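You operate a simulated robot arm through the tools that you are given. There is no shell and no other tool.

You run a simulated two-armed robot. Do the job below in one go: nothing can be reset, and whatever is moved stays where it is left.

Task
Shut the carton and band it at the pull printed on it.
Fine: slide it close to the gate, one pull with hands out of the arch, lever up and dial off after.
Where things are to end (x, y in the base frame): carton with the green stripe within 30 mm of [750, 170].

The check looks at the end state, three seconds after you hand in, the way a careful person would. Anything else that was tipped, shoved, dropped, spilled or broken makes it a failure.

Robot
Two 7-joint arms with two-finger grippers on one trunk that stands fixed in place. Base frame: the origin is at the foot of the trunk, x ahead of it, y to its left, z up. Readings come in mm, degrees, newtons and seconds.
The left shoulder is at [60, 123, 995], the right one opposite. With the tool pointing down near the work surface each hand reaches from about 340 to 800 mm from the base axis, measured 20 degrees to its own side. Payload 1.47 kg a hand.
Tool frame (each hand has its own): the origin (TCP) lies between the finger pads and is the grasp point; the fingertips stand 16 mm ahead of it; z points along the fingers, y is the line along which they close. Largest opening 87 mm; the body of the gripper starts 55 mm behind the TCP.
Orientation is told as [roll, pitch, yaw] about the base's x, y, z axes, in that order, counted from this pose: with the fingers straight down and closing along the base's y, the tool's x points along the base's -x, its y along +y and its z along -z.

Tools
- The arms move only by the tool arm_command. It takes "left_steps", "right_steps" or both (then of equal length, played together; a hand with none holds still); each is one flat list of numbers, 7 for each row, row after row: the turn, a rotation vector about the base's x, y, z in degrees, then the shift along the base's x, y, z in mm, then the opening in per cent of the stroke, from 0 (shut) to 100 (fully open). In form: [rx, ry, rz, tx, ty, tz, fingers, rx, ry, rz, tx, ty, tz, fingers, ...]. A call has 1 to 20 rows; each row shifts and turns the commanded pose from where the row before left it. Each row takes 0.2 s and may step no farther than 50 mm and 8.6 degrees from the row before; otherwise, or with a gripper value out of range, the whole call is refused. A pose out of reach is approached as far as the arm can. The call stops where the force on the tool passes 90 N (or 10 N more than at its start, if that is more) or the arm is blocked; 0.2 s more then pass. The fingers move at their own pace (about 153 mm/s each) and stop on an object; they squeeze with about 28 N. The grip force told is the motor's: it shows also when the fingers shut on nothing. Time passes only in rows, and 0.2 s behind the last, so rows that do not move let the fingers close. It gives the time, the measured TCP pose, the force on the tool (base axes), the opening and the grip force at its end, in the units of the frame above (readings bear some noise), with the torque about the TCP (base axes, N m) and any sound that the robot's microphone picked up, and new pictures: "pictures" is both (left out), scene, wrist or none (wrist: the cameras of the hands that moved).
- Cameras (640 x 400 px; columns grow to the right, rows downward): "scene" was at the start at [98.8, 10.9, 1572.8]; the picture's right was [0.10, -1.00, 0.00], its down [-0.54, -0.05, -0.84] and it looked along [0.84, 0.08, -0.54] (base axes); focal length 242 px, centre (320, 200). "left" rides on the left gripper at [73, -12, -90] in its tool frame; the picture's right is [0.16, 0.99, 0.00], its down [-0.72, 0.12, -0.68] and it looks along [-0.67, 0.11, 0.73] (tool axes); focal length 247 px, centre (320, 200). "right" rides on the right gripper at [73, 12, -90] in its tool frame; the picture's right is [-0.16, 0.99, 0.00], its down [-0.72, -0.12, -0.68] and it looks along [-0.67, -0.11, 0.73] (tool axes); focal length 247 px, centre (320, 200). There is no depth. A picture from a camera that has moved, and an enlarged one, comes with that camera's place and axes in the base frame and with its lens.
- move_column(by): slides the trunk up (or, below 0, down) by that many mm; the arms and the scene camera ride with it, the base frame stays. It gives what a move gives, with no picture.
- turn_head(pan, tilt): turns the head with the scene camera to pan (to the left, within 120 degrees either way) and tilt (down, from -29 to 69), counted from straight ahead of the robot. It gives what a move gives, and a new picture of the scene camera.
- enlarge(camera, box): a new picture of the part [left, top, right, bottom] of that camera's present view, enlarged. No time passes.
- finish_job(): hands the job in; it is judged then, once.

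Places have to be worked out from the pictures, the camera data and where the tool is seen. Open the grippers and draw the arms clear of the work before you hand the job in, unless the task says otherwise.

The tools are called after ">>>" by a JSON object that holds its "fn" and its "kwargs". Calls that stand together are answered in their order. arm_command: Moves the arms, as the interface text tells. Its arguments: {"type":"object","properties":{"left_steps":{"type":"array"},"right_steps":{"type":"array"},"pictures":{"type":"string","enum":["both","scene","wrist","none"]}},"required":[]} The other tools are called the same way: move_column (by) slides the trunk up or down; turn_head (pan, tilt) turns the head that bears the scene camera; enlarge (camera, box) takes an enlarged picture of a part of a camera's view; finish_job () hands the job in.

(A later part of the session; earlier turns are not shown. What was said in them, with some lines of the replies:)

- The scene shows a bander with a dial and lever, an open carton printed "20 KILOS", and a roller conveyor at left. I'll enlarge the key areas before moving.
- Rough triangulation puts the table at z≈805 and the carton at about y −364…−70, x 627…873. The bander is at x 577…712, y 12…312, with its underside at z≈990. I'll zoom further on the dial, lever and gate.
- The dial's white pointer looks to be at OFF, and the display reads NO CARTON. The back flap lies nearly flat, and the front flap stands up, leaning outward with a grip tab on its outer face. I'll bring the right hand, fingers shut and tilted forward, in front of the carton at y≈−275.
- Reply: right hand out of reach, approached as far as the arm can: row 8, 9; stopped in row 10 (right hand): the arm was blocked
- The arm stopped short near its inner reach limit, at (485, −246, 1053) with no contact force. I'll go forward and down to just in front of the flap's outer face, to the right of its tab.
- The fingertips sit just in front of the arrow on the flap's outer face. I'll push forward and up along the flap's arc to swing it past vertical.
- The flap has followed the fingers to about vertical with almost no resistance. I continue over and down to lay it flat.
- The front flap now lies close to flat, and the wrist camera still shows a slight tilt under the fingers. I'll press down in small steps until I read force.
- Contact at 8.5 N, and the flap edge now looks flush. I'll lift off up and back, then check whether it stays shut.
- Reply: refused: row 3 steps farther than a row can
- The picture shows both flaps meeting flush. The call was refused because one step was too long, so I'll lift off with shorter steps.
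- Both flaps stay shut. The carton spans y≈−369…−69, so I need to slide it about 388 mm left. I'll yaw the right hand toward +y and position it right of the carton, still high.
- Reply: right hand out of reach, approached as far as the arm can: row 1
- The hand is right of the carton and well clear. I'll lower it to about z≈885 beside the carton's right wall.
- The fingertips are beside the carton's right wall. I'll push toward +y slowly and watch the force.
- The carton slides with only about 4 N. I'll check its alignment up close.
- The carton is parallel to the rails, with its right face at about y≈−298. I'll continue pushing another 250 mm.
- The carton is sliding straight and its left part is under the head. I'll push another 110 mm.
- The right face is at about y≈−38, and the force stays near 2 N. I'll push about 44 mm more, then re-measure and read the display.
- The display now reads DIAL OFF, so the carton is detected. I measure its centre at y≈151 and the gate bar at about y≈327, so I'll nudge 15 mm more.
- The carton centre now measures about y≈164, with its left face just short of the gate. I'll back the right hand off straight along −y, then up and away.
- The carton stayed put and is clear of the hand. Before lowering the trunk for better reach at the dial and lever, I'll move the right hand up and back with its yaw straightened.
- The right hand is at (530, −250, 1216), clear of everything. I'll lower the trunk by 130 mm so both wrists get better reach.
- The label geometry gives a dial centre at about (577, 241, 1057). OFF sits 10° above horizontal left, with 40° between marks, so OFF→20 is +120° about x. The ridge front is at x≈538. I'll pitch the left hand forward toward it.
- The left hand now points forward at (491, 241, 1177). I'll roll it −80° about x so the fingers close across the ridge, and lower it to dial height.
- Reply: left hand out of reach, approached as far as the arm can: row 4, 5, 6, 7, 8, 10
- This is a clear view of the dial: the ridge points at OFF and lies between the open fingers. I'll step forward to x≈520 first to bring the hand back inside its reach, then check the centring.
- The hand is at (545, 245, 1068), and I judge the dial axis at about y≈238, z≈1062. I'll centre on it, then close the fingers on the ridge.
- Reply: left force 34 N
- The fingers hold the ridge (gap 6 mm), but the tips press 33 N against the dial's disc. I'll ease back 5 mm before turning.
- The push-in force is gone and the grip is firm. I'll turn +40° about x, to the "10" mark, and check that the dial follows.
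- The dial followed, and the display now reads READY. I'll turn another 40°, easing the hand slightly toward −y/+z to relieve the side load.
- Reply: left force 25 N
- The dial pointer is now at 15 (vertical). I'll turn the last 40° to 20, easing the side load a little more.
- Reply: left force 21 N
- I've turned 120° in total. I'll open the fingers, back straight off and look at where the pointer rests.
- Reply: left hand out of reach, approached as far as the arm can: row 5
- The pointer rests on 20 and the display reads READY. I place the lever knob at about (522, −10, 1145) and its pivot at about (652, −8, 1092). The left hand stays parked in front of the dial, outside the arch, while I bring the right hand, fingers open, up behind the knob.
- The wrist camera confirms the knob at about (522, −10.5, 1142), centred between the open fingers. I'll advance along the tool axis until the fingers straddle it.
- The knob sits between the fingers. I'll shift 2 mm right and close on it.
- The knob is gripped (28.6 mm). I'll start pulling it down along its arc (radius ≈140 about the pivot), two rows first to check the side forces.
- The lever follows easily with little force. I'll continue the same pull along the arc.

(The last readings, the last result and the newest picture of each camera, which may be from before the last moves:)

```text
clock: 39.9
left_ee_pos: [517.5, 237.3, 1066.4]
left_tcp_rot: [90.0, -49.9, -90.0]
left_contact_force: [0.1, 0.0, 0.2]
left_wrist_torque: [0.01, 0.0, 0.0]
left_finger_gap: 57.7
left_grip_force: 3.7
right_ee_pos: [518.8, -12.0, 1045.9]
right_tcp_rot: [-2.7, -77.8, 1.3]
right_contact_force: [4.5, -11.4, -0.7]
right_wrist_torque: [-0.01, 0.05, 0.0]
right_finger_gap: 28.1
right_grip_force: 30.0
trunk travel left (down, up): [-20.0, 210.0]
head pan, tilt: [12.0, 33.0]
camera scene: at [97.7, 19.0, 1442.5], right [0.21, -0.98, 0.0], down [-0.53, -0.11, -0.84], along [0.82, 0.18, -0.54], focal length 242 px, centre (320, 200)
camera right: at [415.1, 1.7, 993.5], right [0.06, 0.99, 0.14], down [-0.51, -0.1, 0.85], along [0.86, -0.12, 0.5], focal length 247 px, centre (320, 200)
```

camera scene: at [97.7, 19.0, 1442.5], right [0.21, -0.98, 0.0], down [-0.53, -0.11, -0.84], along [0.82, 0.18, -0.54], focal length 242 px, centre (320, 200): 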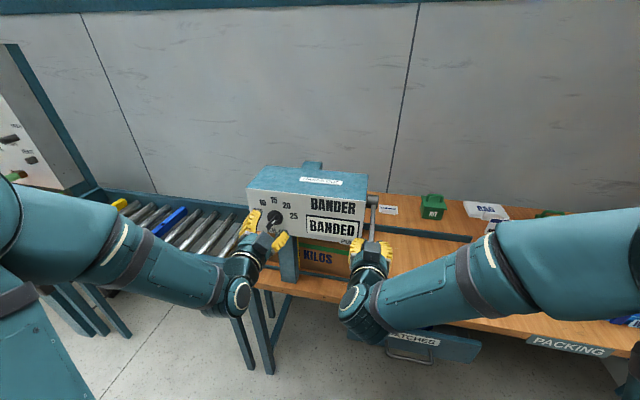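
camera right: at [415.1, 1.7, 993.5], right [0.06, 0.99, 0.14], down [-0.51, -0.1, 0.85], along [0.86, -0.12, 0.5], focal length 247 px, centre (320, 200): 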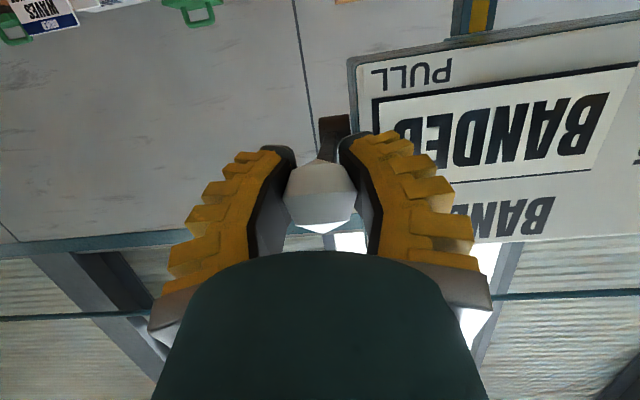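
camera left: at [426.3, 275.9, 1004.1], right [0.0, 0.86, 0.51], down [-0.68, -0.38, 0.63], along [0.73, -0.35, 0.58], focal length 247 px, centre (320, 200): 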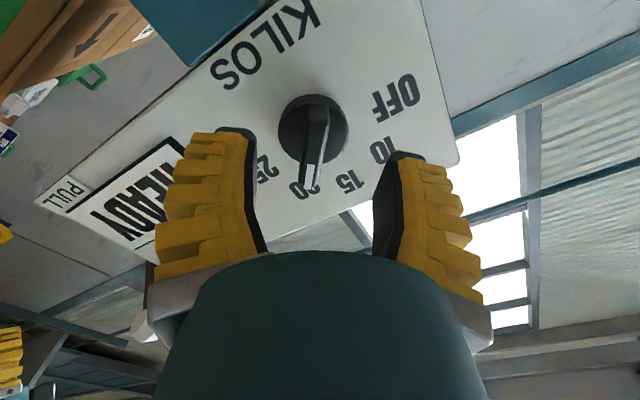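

The display reads BANDED, so the single pull is complete. I'll return the lever up by retracing the arc.

>>> {"fn": "arm_command", "kwargs": {"right_steps": [0, 4, 0, -4.7, 0, 18.9, 0, 0, 4, 0, -2, 0, 19.3, 0, 0, 4, 0, 0.7, 0, 19.5, 0, 0, 4, 0, 3.3, 0, 19, 0, 0, 4, 0, 6, 0, 18.6, 0], "pictures": "both"}}

```text
clock: 41.0
left_ee_pos: [518.5, 235.1, 1066.2]
left_tcp_rot: [89.7, -49.9, -89.8]
left_contact_force: [0.3, 0.5, 0.7]
left_wrist_torque: [0.03, -0.01, 0.02]
left_finger_gap: 57.2
left_grip_force: 3.8
right_ee_pos: [524.1, -11.1, 1141.5]
right_tcp_rot: [-1.9, -57.7, 0.5]
right_contact_force: [16.6, -11.6, -13.6]
right_wrist_torque: [0.04, 0.45, 0.02]
right_finger_gap: 24.3
right_grip_force: 29.8
trunk travel left (down, up): [-20.0, 210.0]
head pan, tilt: [12.0, 33.0]
camera scene: at [100.6, 19.0, 1442.3], right [0.21, -0.98, 0.0], down [-0.53, -0.11, -0.84], along [0.82, 0.18, -0.55], focal length 242 px, centre (320, 200)
camera right: at [409.1, 1.8, 1127.3], right [0.1, 0.99, 0.12], down [-0.19, -0.1, 0.98], along [0.98, -0.12, 0.18], focal length 247 px, centre (320, 200)
```

scene: 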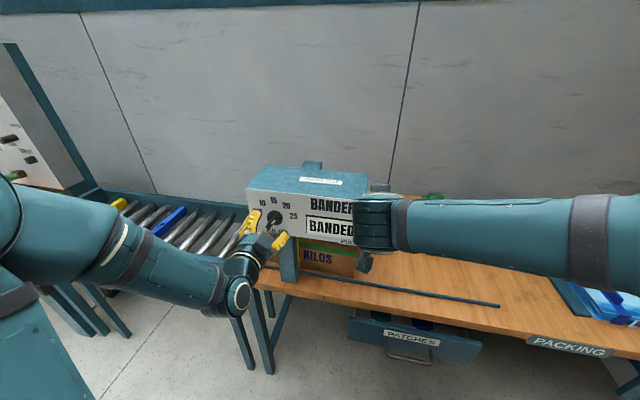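
right: 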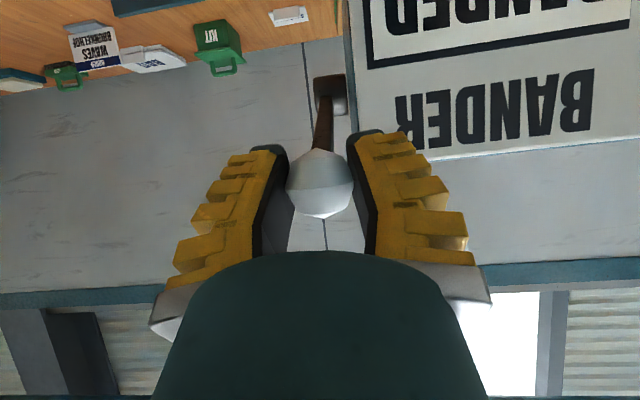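

The lever is back at its upper stop, with a slight reaction of −14 N in z. I'll release and back off the way I came.

>>> {"fn": "arm_command", "kwargs": {"right_steps": [0, 0, 0, 0, 0, 0, 40, 0, 0, 0, 0, 0, 0, 70, 0, 0, 0, -16.6, -0.5, 11.3, 70, 0, 0, 0, -16.6, -0.5, 11.3, 70, 0, 0, 0, -16.6, -0.5, 11.3, 70, 0, 0, 0, -16.6, -0.5, 11.3, 70], "pictures": "both"}}

```text
clock: 42.5
left_ee_pos: [515.5, 237.3, 1066.2]
left_tcp_rot: [90.0, -50.0, -89.9]
left_contact_force: [0.0, 0.4, -0.3]
left_wrist_torque: [-0.01, -0.01, 0.0]
left_finger_gap: 57.4
left_grip_force: 3.4
right_ee_pos: [454.2, -11.5, 1188.3]
right_tcp_rot: [-2.1, -57.9, 0.7]
right_contact_force: [-0.3, -0.2, 0.5]
right_wrist_torque: [-0.01, 0.03, 0.04]
right_finger_gap: 65.2
right_grip_force: 3.6
trunk travel left (down, up): [-20.0, 210.0]
head pan, tilt: [12.0, 33.0]
camera scene: at [96.7, 20.6, 1442.6], right [0.21, -0.98, 0.0], down [-0.53, -0.11, -0.84], along [0.82, 0.17, -0.54], focal length 242 px, centre (320, 200)
camera right: at [339.7, 1.7, 1173.6], right [0.1, 0.99, 0.12], down [-0.19, -0.09, 0.98], along [0.98, -0.12, 0.18], focal length 247 px, centre (320, 200)
```

scene: 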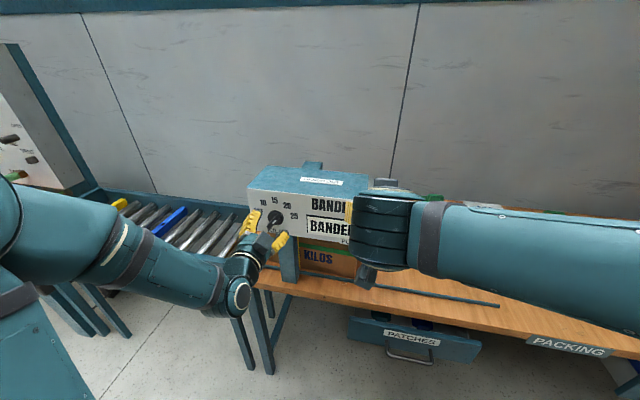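
right: 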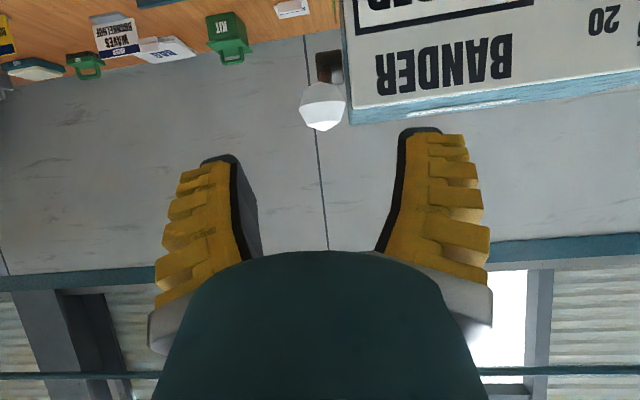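

The lever stays up. I'll move the right hand back to the right side so I can check the lever from the scene camera.

>>> {"fn": "arm_command", "kwargs": {"right_steps": [0, 0, 0, 0, -40, 0, 70, 0, 0, 0, 0, -40, 0, 70, 0, 0, 0, 0, -40, 0, 70, 0, 0, 0, 0, -40, 0, 70, 0, 0, 0, 0, -40, 0, 70, 0, 0, 0, 0, -40, 0, 70, 0, 0, 0, 0, -40, 0, 70], "pictures": "scene"}}

>>> {"fn": "enlarge", "kwargs": {"camera": "scene", "box": [320, 160, 420, 240]}}

>>> {"fn": "enlarge", "kwargs": {"camera": "scene", "box": [240, 170, 400, 290]}}

```text
clock: 44.0
left_ee_pos: [516.1, 236.8, 1065.7]
left_tcp_rot: [90.1, -50.0, -90.1]
left_contact_force: [0.8, -0.9, 0.2]
left_wrist_torque: [-0.01, 0.03, 0.0]
left_finger_gap: 57.5
left_grip_force: 3.1
right_ee_pos: [455.4, -293.0, 1186.0]
right_tcp_rot: [-2.0, -57.9, 0.7]
right_contact_force: [-0.2, 0.0, 0.2]
right_wrist_torque: [0.0, 0.01, 0.02]
right_finger_gap: 65.1
right_grip_force: 3.3
trunk travel left (down, up): [-20.0, 210.0]
head pan, tilt: [12.0, 33.0]
camera scene: at [97.1, 20.0, 1442.6], right [0.21, -0.98, 0.0], down [-0.53, -0.11, -0.84], along [0.82, 0.18, -0.54], focal length 242 px, centre (320, 200)
```

scene: 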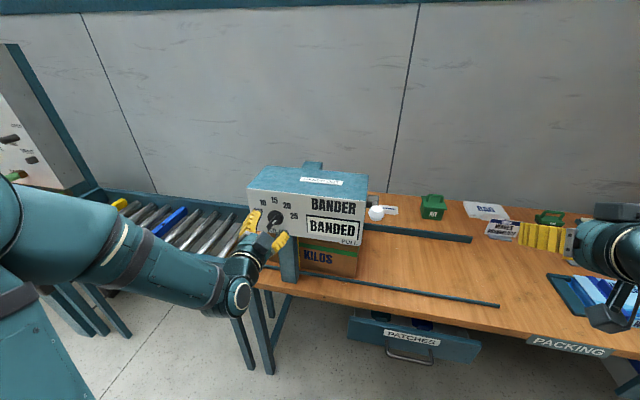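

```text
5.00 times, centred on (370, 200) of scene
camera zoom: at [97.1, 20.0, 1442.6], right [0.21, -0.98, 0.0], down [-0.53, -0.11, -0.84], along [0.82, 0.18, -0.54], focal length 1213 px, centre (70, 200)
```

zoom: 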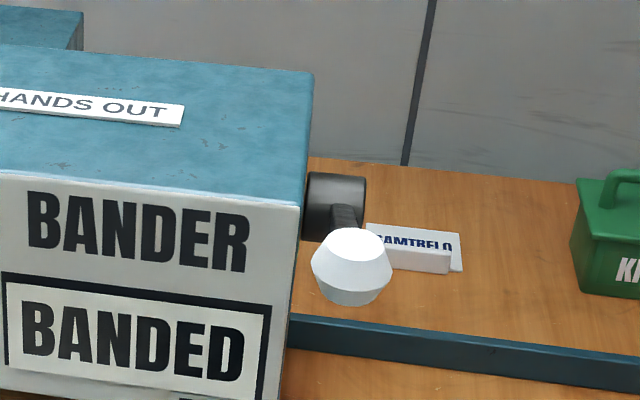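

```text
3.33 times, centred on (320, 230) of scene
camera zoom: at [97.1, 20.0, 1442.6], right [0.21, -0.98, 0.0], down [-0.53, -0.11, -0.84], along [0.82, 0.18, -0.54], focal length 808 px, centre (320, 100)
```

zoom: 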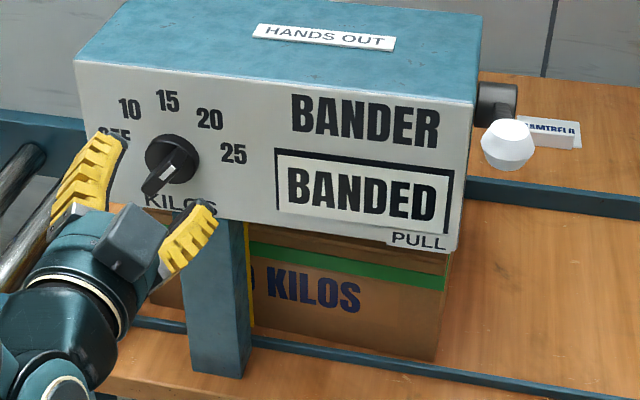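

The display reads BANDED, a yellow strap now shows around the carton, the lever is up, and the carton hasn't moved. Next I regrip the dial ridge with the left hand.

>>> {"fn": "arm_command", "kwargs": {"left_steps": [0, 0, 0, 12, -1.5, 0, 60, 0, 0, 0, 12, -1.5, 0, 60, 0, 0, 0, 0, 0, 0, 30, 0, 0, 0, 0, 0, 0, 0, 0, 0, 0, 0, 0, 0, 0], "pictures": "wrist"}}

```text
clock: 45.2
left_ee_pos: [539.5, 232.4, 1065.4]
left_tcp_rot: [89.8, -50.0, -89.9]
left_contact_force: [-9.9, -9.1, -9.5]
left_wrist_torque: [-0.09, -0.16, -0.3]
left_finger_gap: 6.6
left_grip_force: 30.1
right_ee_pos: [454.9, -292.5, 1187.2]
right_tcp_rot: [-1.9, -57.9, 0.6]
right_contact_force: [0.2, -0.4, 0.3]
right_wrist_torque: [-0.02, 0.04, 0.01]
right_finger_gap: 65.6
right_grip_force: 3.5
trunk travel left (down, up): [-20.0, 210.0]
head pan, tilt: [12.0, 33.0]
camera left: at [449.6, 271.4, 1003.9], right [0.0, 0.86, 0.51], down [-0.68, -0.38, 0.63], along [0.73, -0.35, 0.58], focal length 247 px, centre (320, 200)
```

left: 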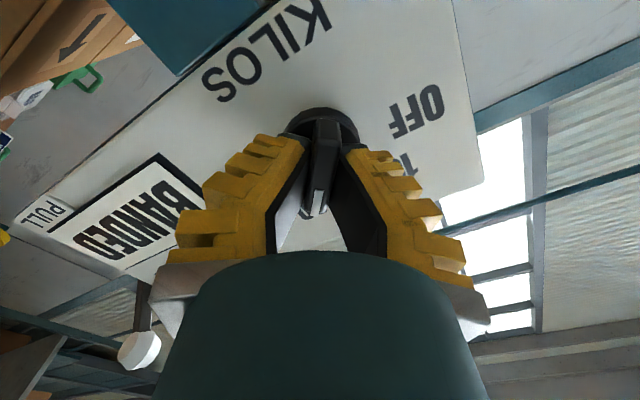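

The ridge is gripped again (6.6 mm) with modest forces. I'll turn back −80° in one go, then check.

>>> {"fn": "arm_command", "kwargs": {"left_steps": [-8, 0, 0, -1, 0, 0, 0, -8, 0, 0, 0, 0.5, 0, 0, -8, 0, 0, 0, 0.5, 0, 0, -8, 0, 0, 0, 0.5, 0, 0, -8, 0, 0, 0, 0.5, 0, 0, -8, 0, 0, 0, 0.5, 0, 0, -8, 0, 0, 0, 0.5, 0, 0, -8, 0, 0, 0, 0.5, 0, 0, -8, 0, 0, 0, 0, 0, 0, -8, 0, 0, 0, 0, 0, 0], "pictures": "both"}}

```text
clock: 47.5
left_ee_pos: [539.6, 239.2, 1064.6]
left_tcp_rot: [-89.8, -49.7, 89.9]
left_contact_force: [-7.7, 0.8, -17.1]
left_wrist_torque: [0.09, 0.12, 0.05]
left_finger_gap: 5.8
left_grip_force: 30.6
right_ee_pos: [455.2, -291.5, 1186.6]
right_tcp_rot: [-2.0, -57.9, 0.7]
right_contact_force: [0.1, 0.6, 0.0]
right_wrist_torque: [-0.02, 0.01, 0.0]
right_finger_gap: 65.3
right_grip_force: 2.8
trunk travel left (down, up): [-20.0, 210.0]
head pan, tilt: [12.0, 33.0]
camera scene: at [97.5, 21.3, 1442.5], right [0.21, -0.98, 0.0], down [-0.53, -0.11, -0.84], along [0.82, 0.17, -0.55], focal length 242 px, centre (320, 200)
camera left: at [449.3, 183.0, 1018.9], right [0.0, 0.65, -0.76], down [-0.68, 0.55, 0.48], along [0.73, 0.52, 0.44], focal length 247 px, centre (320, 200)
```

scene: 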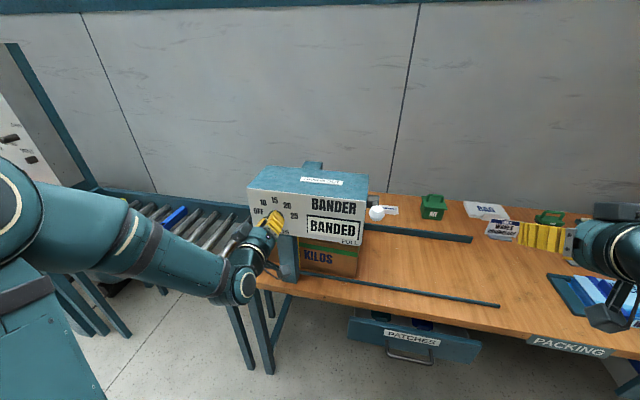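
left: 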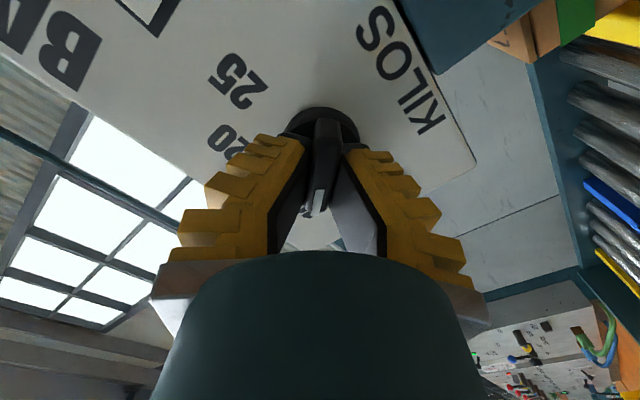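

The dial is at 10. I'll turn the last −40° to OFF, release and back off to view it.

>>> {"fn": "arm_command", "kwargs": {"left_steps": [-8, 0, 0, 0, 0, -1, 0, -8, 0, 0, 0, 0, -0.5, 0, -8, 0, 0, 0, 0, 0, 0, -8, 0, 0, 0, 0, 0, 0, -8, 0, 0, 0, 0, 0, 0, 0, 0, 0, 0, 0, 0, 0], "pictures": "both"}}

```text
clock: 48.9
left_ee_pos: [539.8, 239.2, 1063.9]
left_tcp_rot: [-89.6, -9.7, 90.1]
left_contact_force: [-8.2, 13.4, -28.0]
left_wrist_torque: [0.13, 0.19, 0.5]
left_finger_gap: 5.8
left_grip_force: 30.3
right_ee_pos: [456.3, -289.8, 1187.5]
right_tcp_rot: [-2.2, -57.8, 0.9]
right_contact_force: [-0.4, 0.1, -0.8]
right_wrist_torque: [-0.02, 0.01, 0.02]
right_finger_gap: 65.5
right_grip_force: 3.0
trunk travel left (down, up): [-20.0, 210.0]
head pan, tilt: [12.0, 33.0]
camera scene: at [98.2, 23.3, 1442.3], right [0.21, -0.98, 0.0], down [-0.53, -0.12, -0.84], along [0.82, 0.17, -0.55], focal length 242 px, centre (320, 200)
camera left: at [449.8, 166.7, 1063.7], right [-0.01, 0.01, -1.0], down [-0.68, 0.73, 0.01], along [0.73, 0.68, 0.0], focal length 247 px, centre (320, 200)
```

scene: 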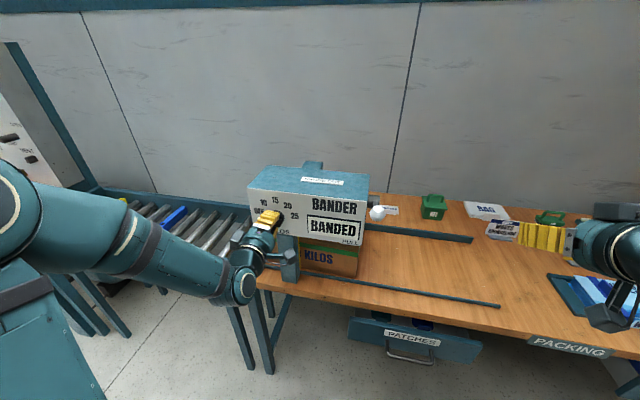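
left: 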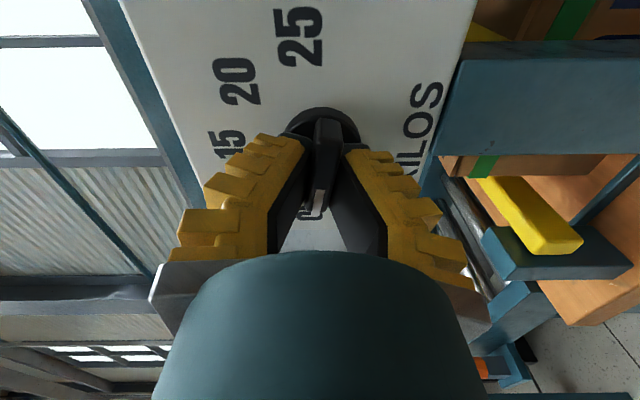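

I'll relieve the vertical load, then open and back off to check the pointer.

>>> {"fn": "arm_command", "kwargs": {"left_steps": [0, 0, 0, 0, 1, -2, 0, 0, 0, 0, 0, 0, 0, 40, 0, 0, 0, 0, 0, 0, 60, 0, 0, 0, -20, 0, 0, 60, 0, 0, 0, -5, 0, 0, 60], "pictures": "both"}}

>>> {"fn": "enlarge", "kwargs": {"camera": "left", "box": [220, 40, 440, 230]}}

>>> {"fn": "enlarge", "kwargs": {"camera": "scene", "box": [320, 160, 420, 240]}}

```text
clock: 50.0
left_ee_pos: [516.1, 238.3, 1062.5]
left_tcp_rot: [-90.1, -9.9, 90.0]
left_contact_force: [0.4, 0.1, 0.6]
left_wrist_torque: [0.01, -0.03, -0.02]
left_finger_gap: 57.3
left_grip_force: 3.4
right_ee_pos: [454.7, -291.7, 1185.9]
right_tcp_rot: [-2.0, -57.9, 0.6]
right_contact_force: [-0.4, 0.3, 1.0]
right_wrist_torque: [-0.01, 0.0, 0.0]
right_finger_gap: 65.2
right_grip_force: 3.2
trunk travel left (down, up): [-20.0, 210.0]
head pan, tilt: [12.0, 33.0]
camera scene: at [97.1, 20.5, 1442.6], right [0.21, -0.98, 0.0], down [-0.53, -0.11, -0.84], along [0.82, 0.17, -0.54], focal length 242 px, centre (320, 200)
camera left: at [426.3, 165.4, 1063.6], right [0.0, 0.02, -1.0], down [-0.68, 0.73, 0.01], along [0.73, 0.68, 0.01], focal length 247 px, centre (320, 200)
```

scene: 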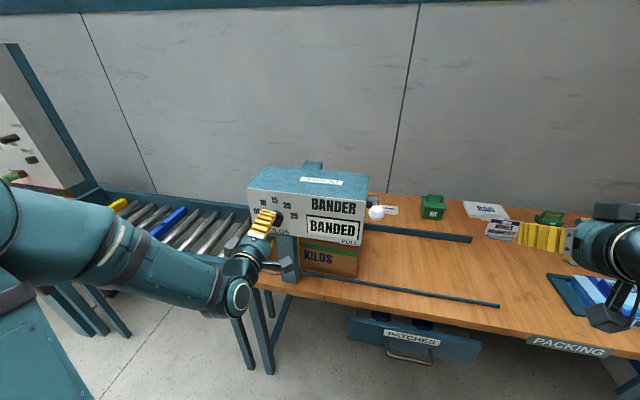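
left: 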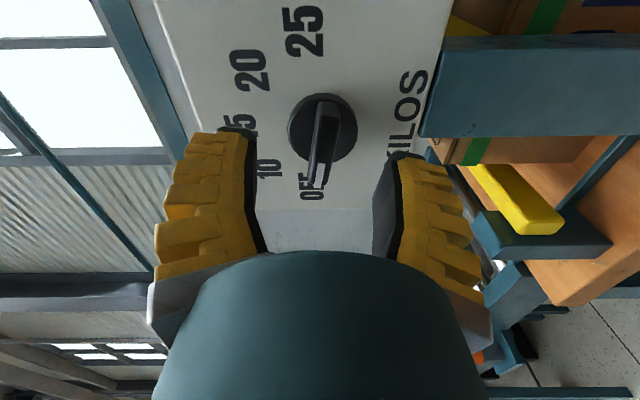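

```text
2.11 times, centred on (330, 135) of left
camera zoom: at [426.3, 165.4, 1063.6], right [0.0, 0.02, -1.0], down [-0.68, 0.73, 0.01], along [0.73, 0.68, 0.01], focal length 520 px, centre (299, 337)
```

zoom: 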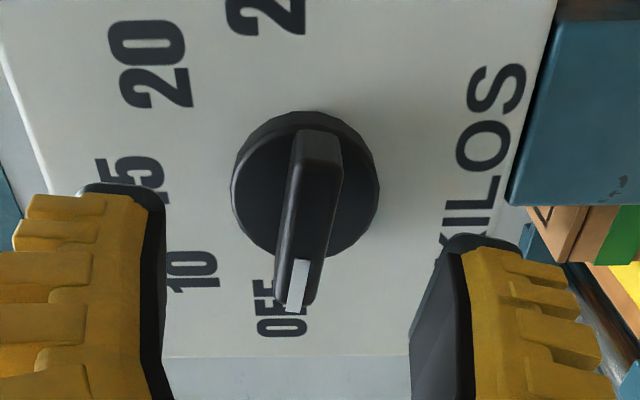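

```text
5.00 times, centred on (370, 200) of scene
camera zoom: at [97.1, 20.5, 1442.6], right [0.21, -0.98, 0.0], down [-0.53, -0.11, -0.84], along [0.82, 0.17, -0.54], focal length 1213 px, centre (70, 200)
```

zoom: 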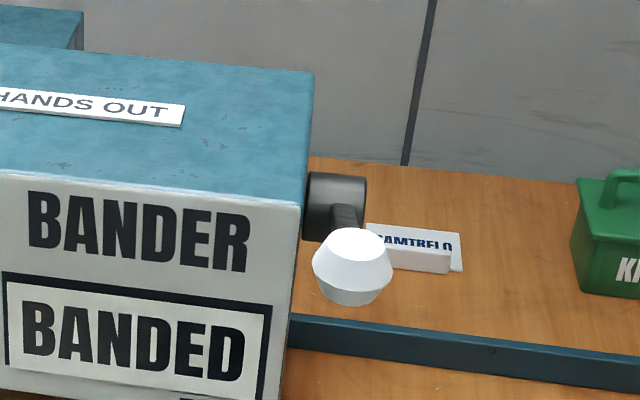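

The pointer is on OFF, matching its starting look, and the lever is up. I'll raise the left hand clear and open both grippers fully.

>>> {"fn": "arm_command", "kwargs": {"left_steps": [0, 0, 0, 0, 5, 40, 60, 0, 0, 0, 0, 5, 40, 60, 0, 0, 0, 0, 5, 40, 80, 0, 0, 0, -5, 5, 40, 100, 0, 0, 0, -10, 5, 40, 100, 0, 0, 0, -10, 5, 40, 100], "right_steps": [0, 0, 0, 0, -10, 10, 70, 0, 0, 0, 0, -10, 10, 80, 0, 0, 0, 0, -10, 10, 90, 0, 0, 0, 0, 0, 10, 100, 0, 0, 0, 0, 0, 10, 100, 0, 0, 0, 0, 0, 10, 100], "pictures": "both"}}

>>> {"fn": "enlarge", "kwargs": {"camera": "scene", "box": [230, 150, 400, 300]}}

>>> {"fn": "enlarge", "kwargs": {"camera": "scene", "box": [240, 180, 330, 290]}}

```text
clock: 51.5
left_ee_pos: [489.1, 267.9, 1304.6]
left_tcp_rot: [-90.0, -10.0, 89.9]
left_contact_force: [0.7, 0.3, -0.5]
left_wrist_torque: [-0.02, -0.01, 0.01]
left_finger_gap: 86.6
left_grip_force: 0.1
right_ee_pos: [455.7, -323.4, 1247.4]
right_tcp_rot: [-1.9, -57.8, 0.6]
right_contact_force: [0.2, 0.5, 0.5]
right_wrist_torque: [-0.02, -0.05, 0.01]
right_finger_gap: 86.9
right_grip_force: 0.1
trunk travel left (down, up): [-20.0, 210.0]
head pan, tilt: [12.0, 33.0]
camera scene: at [96.7, 20.5, 1442.6], right [0.21, -0.98, 0.0], down [-0.53, -0.11, -0.84], along [0.82, 0.17, -0.54], focal length 242 px, centre (320, 200)
camera right: at [339.5, -309.3, 1232.8], right [0.1, 0.99, 0.12], down [-0.19, -0.09, 0.98], along [0.98, -0.12, 0.18], focal length 247 px, centre (320, 200)
camera left: at [399.0, 195.5, 1304.9], right [0.0, 0.02, -1.0], down [-0.68, 0.73, 0.01], along [0.73, 0.68, 0.01], focal length 247 px, centre (320, 200)
```

scene: 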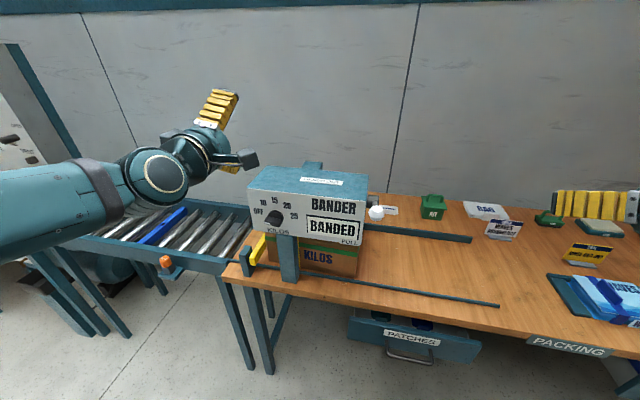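
right: 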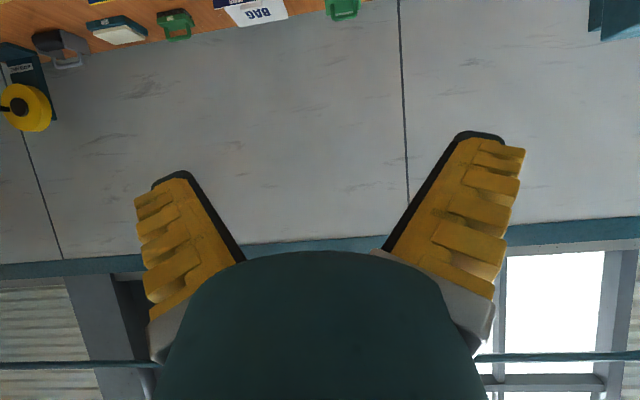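
left: 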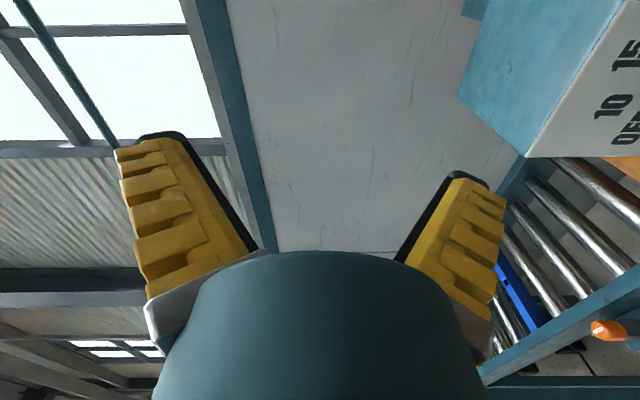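

```text
2.67 times, centred on (315, 225) of scene
camera zoom: at [96.7, 20.5, 1442.6], right [0.21, -0.98, 0.0], down [-0.53, -0.11, -0.84], along [0.82, 0.17, -0.54], focal length 647 px, centre (333, 133)
```

zoom: 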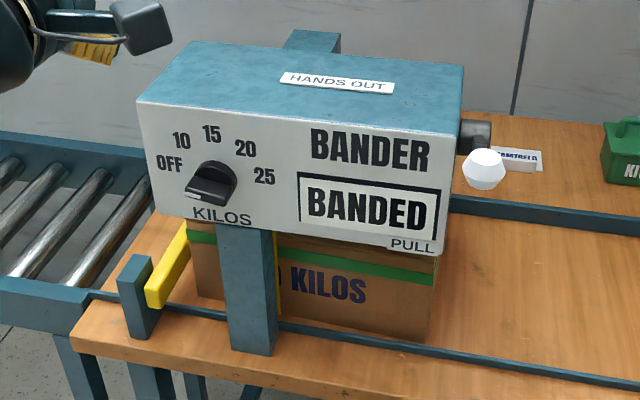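

```text
3.64 times, centred on (285, 235) of scene
camera zoom: at [96.7, 20.5, 1442.6], right [0.21, -0.98, 0.0], down [-0.53, -0.11, -0.84], along [0.82, 0.17, -0.54], focal length 882 px, centre (447, 73)
```

zoom: 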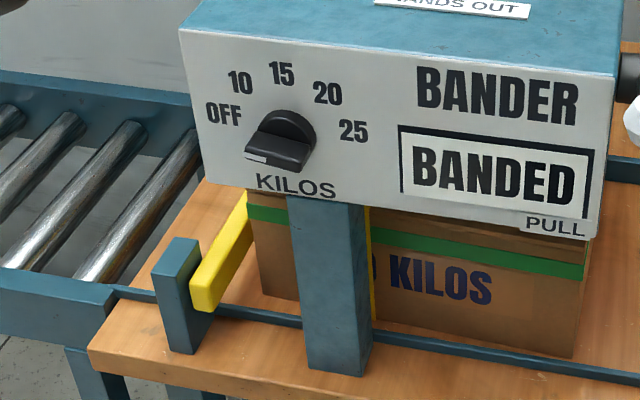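

All readings agree: the display reads BANDED and a yellow strap is round the carton. The carton centre is about y≈164, near the gate without touching it. The lever is up, the dial is OFF, and both hands are open and clear. Handing in.

>>> {"fn": "finish_job", "kwargs": {}}

```text
The job is handed in.
```

The carton is shut and banded at 20 kilos, the pull printed on it, and the job is handed in.

- **Carton:** both flaps are closed and a yellow strap is round it. I estimate its centre at about [748, 164], within the 30 mm allowance of [750, 170]. It sits close to the gate without touching it.
- **Pull:** I set the dial to 20 and pulled the lever once, with both hands out of the arch. The display changed to BANDED.
- **Afterwards:** the lever is back up and the dial is at OFF. The lever rests roughly 1° lower than where it started. The display still read BANDED at hand-in.
- **Arms:** both grippers are open and clear of the work. I saw nothing else on the bench moved or knocked over.

The trunk is still 130 mm lower than at the start; I lowered it to reach the dial and lever.
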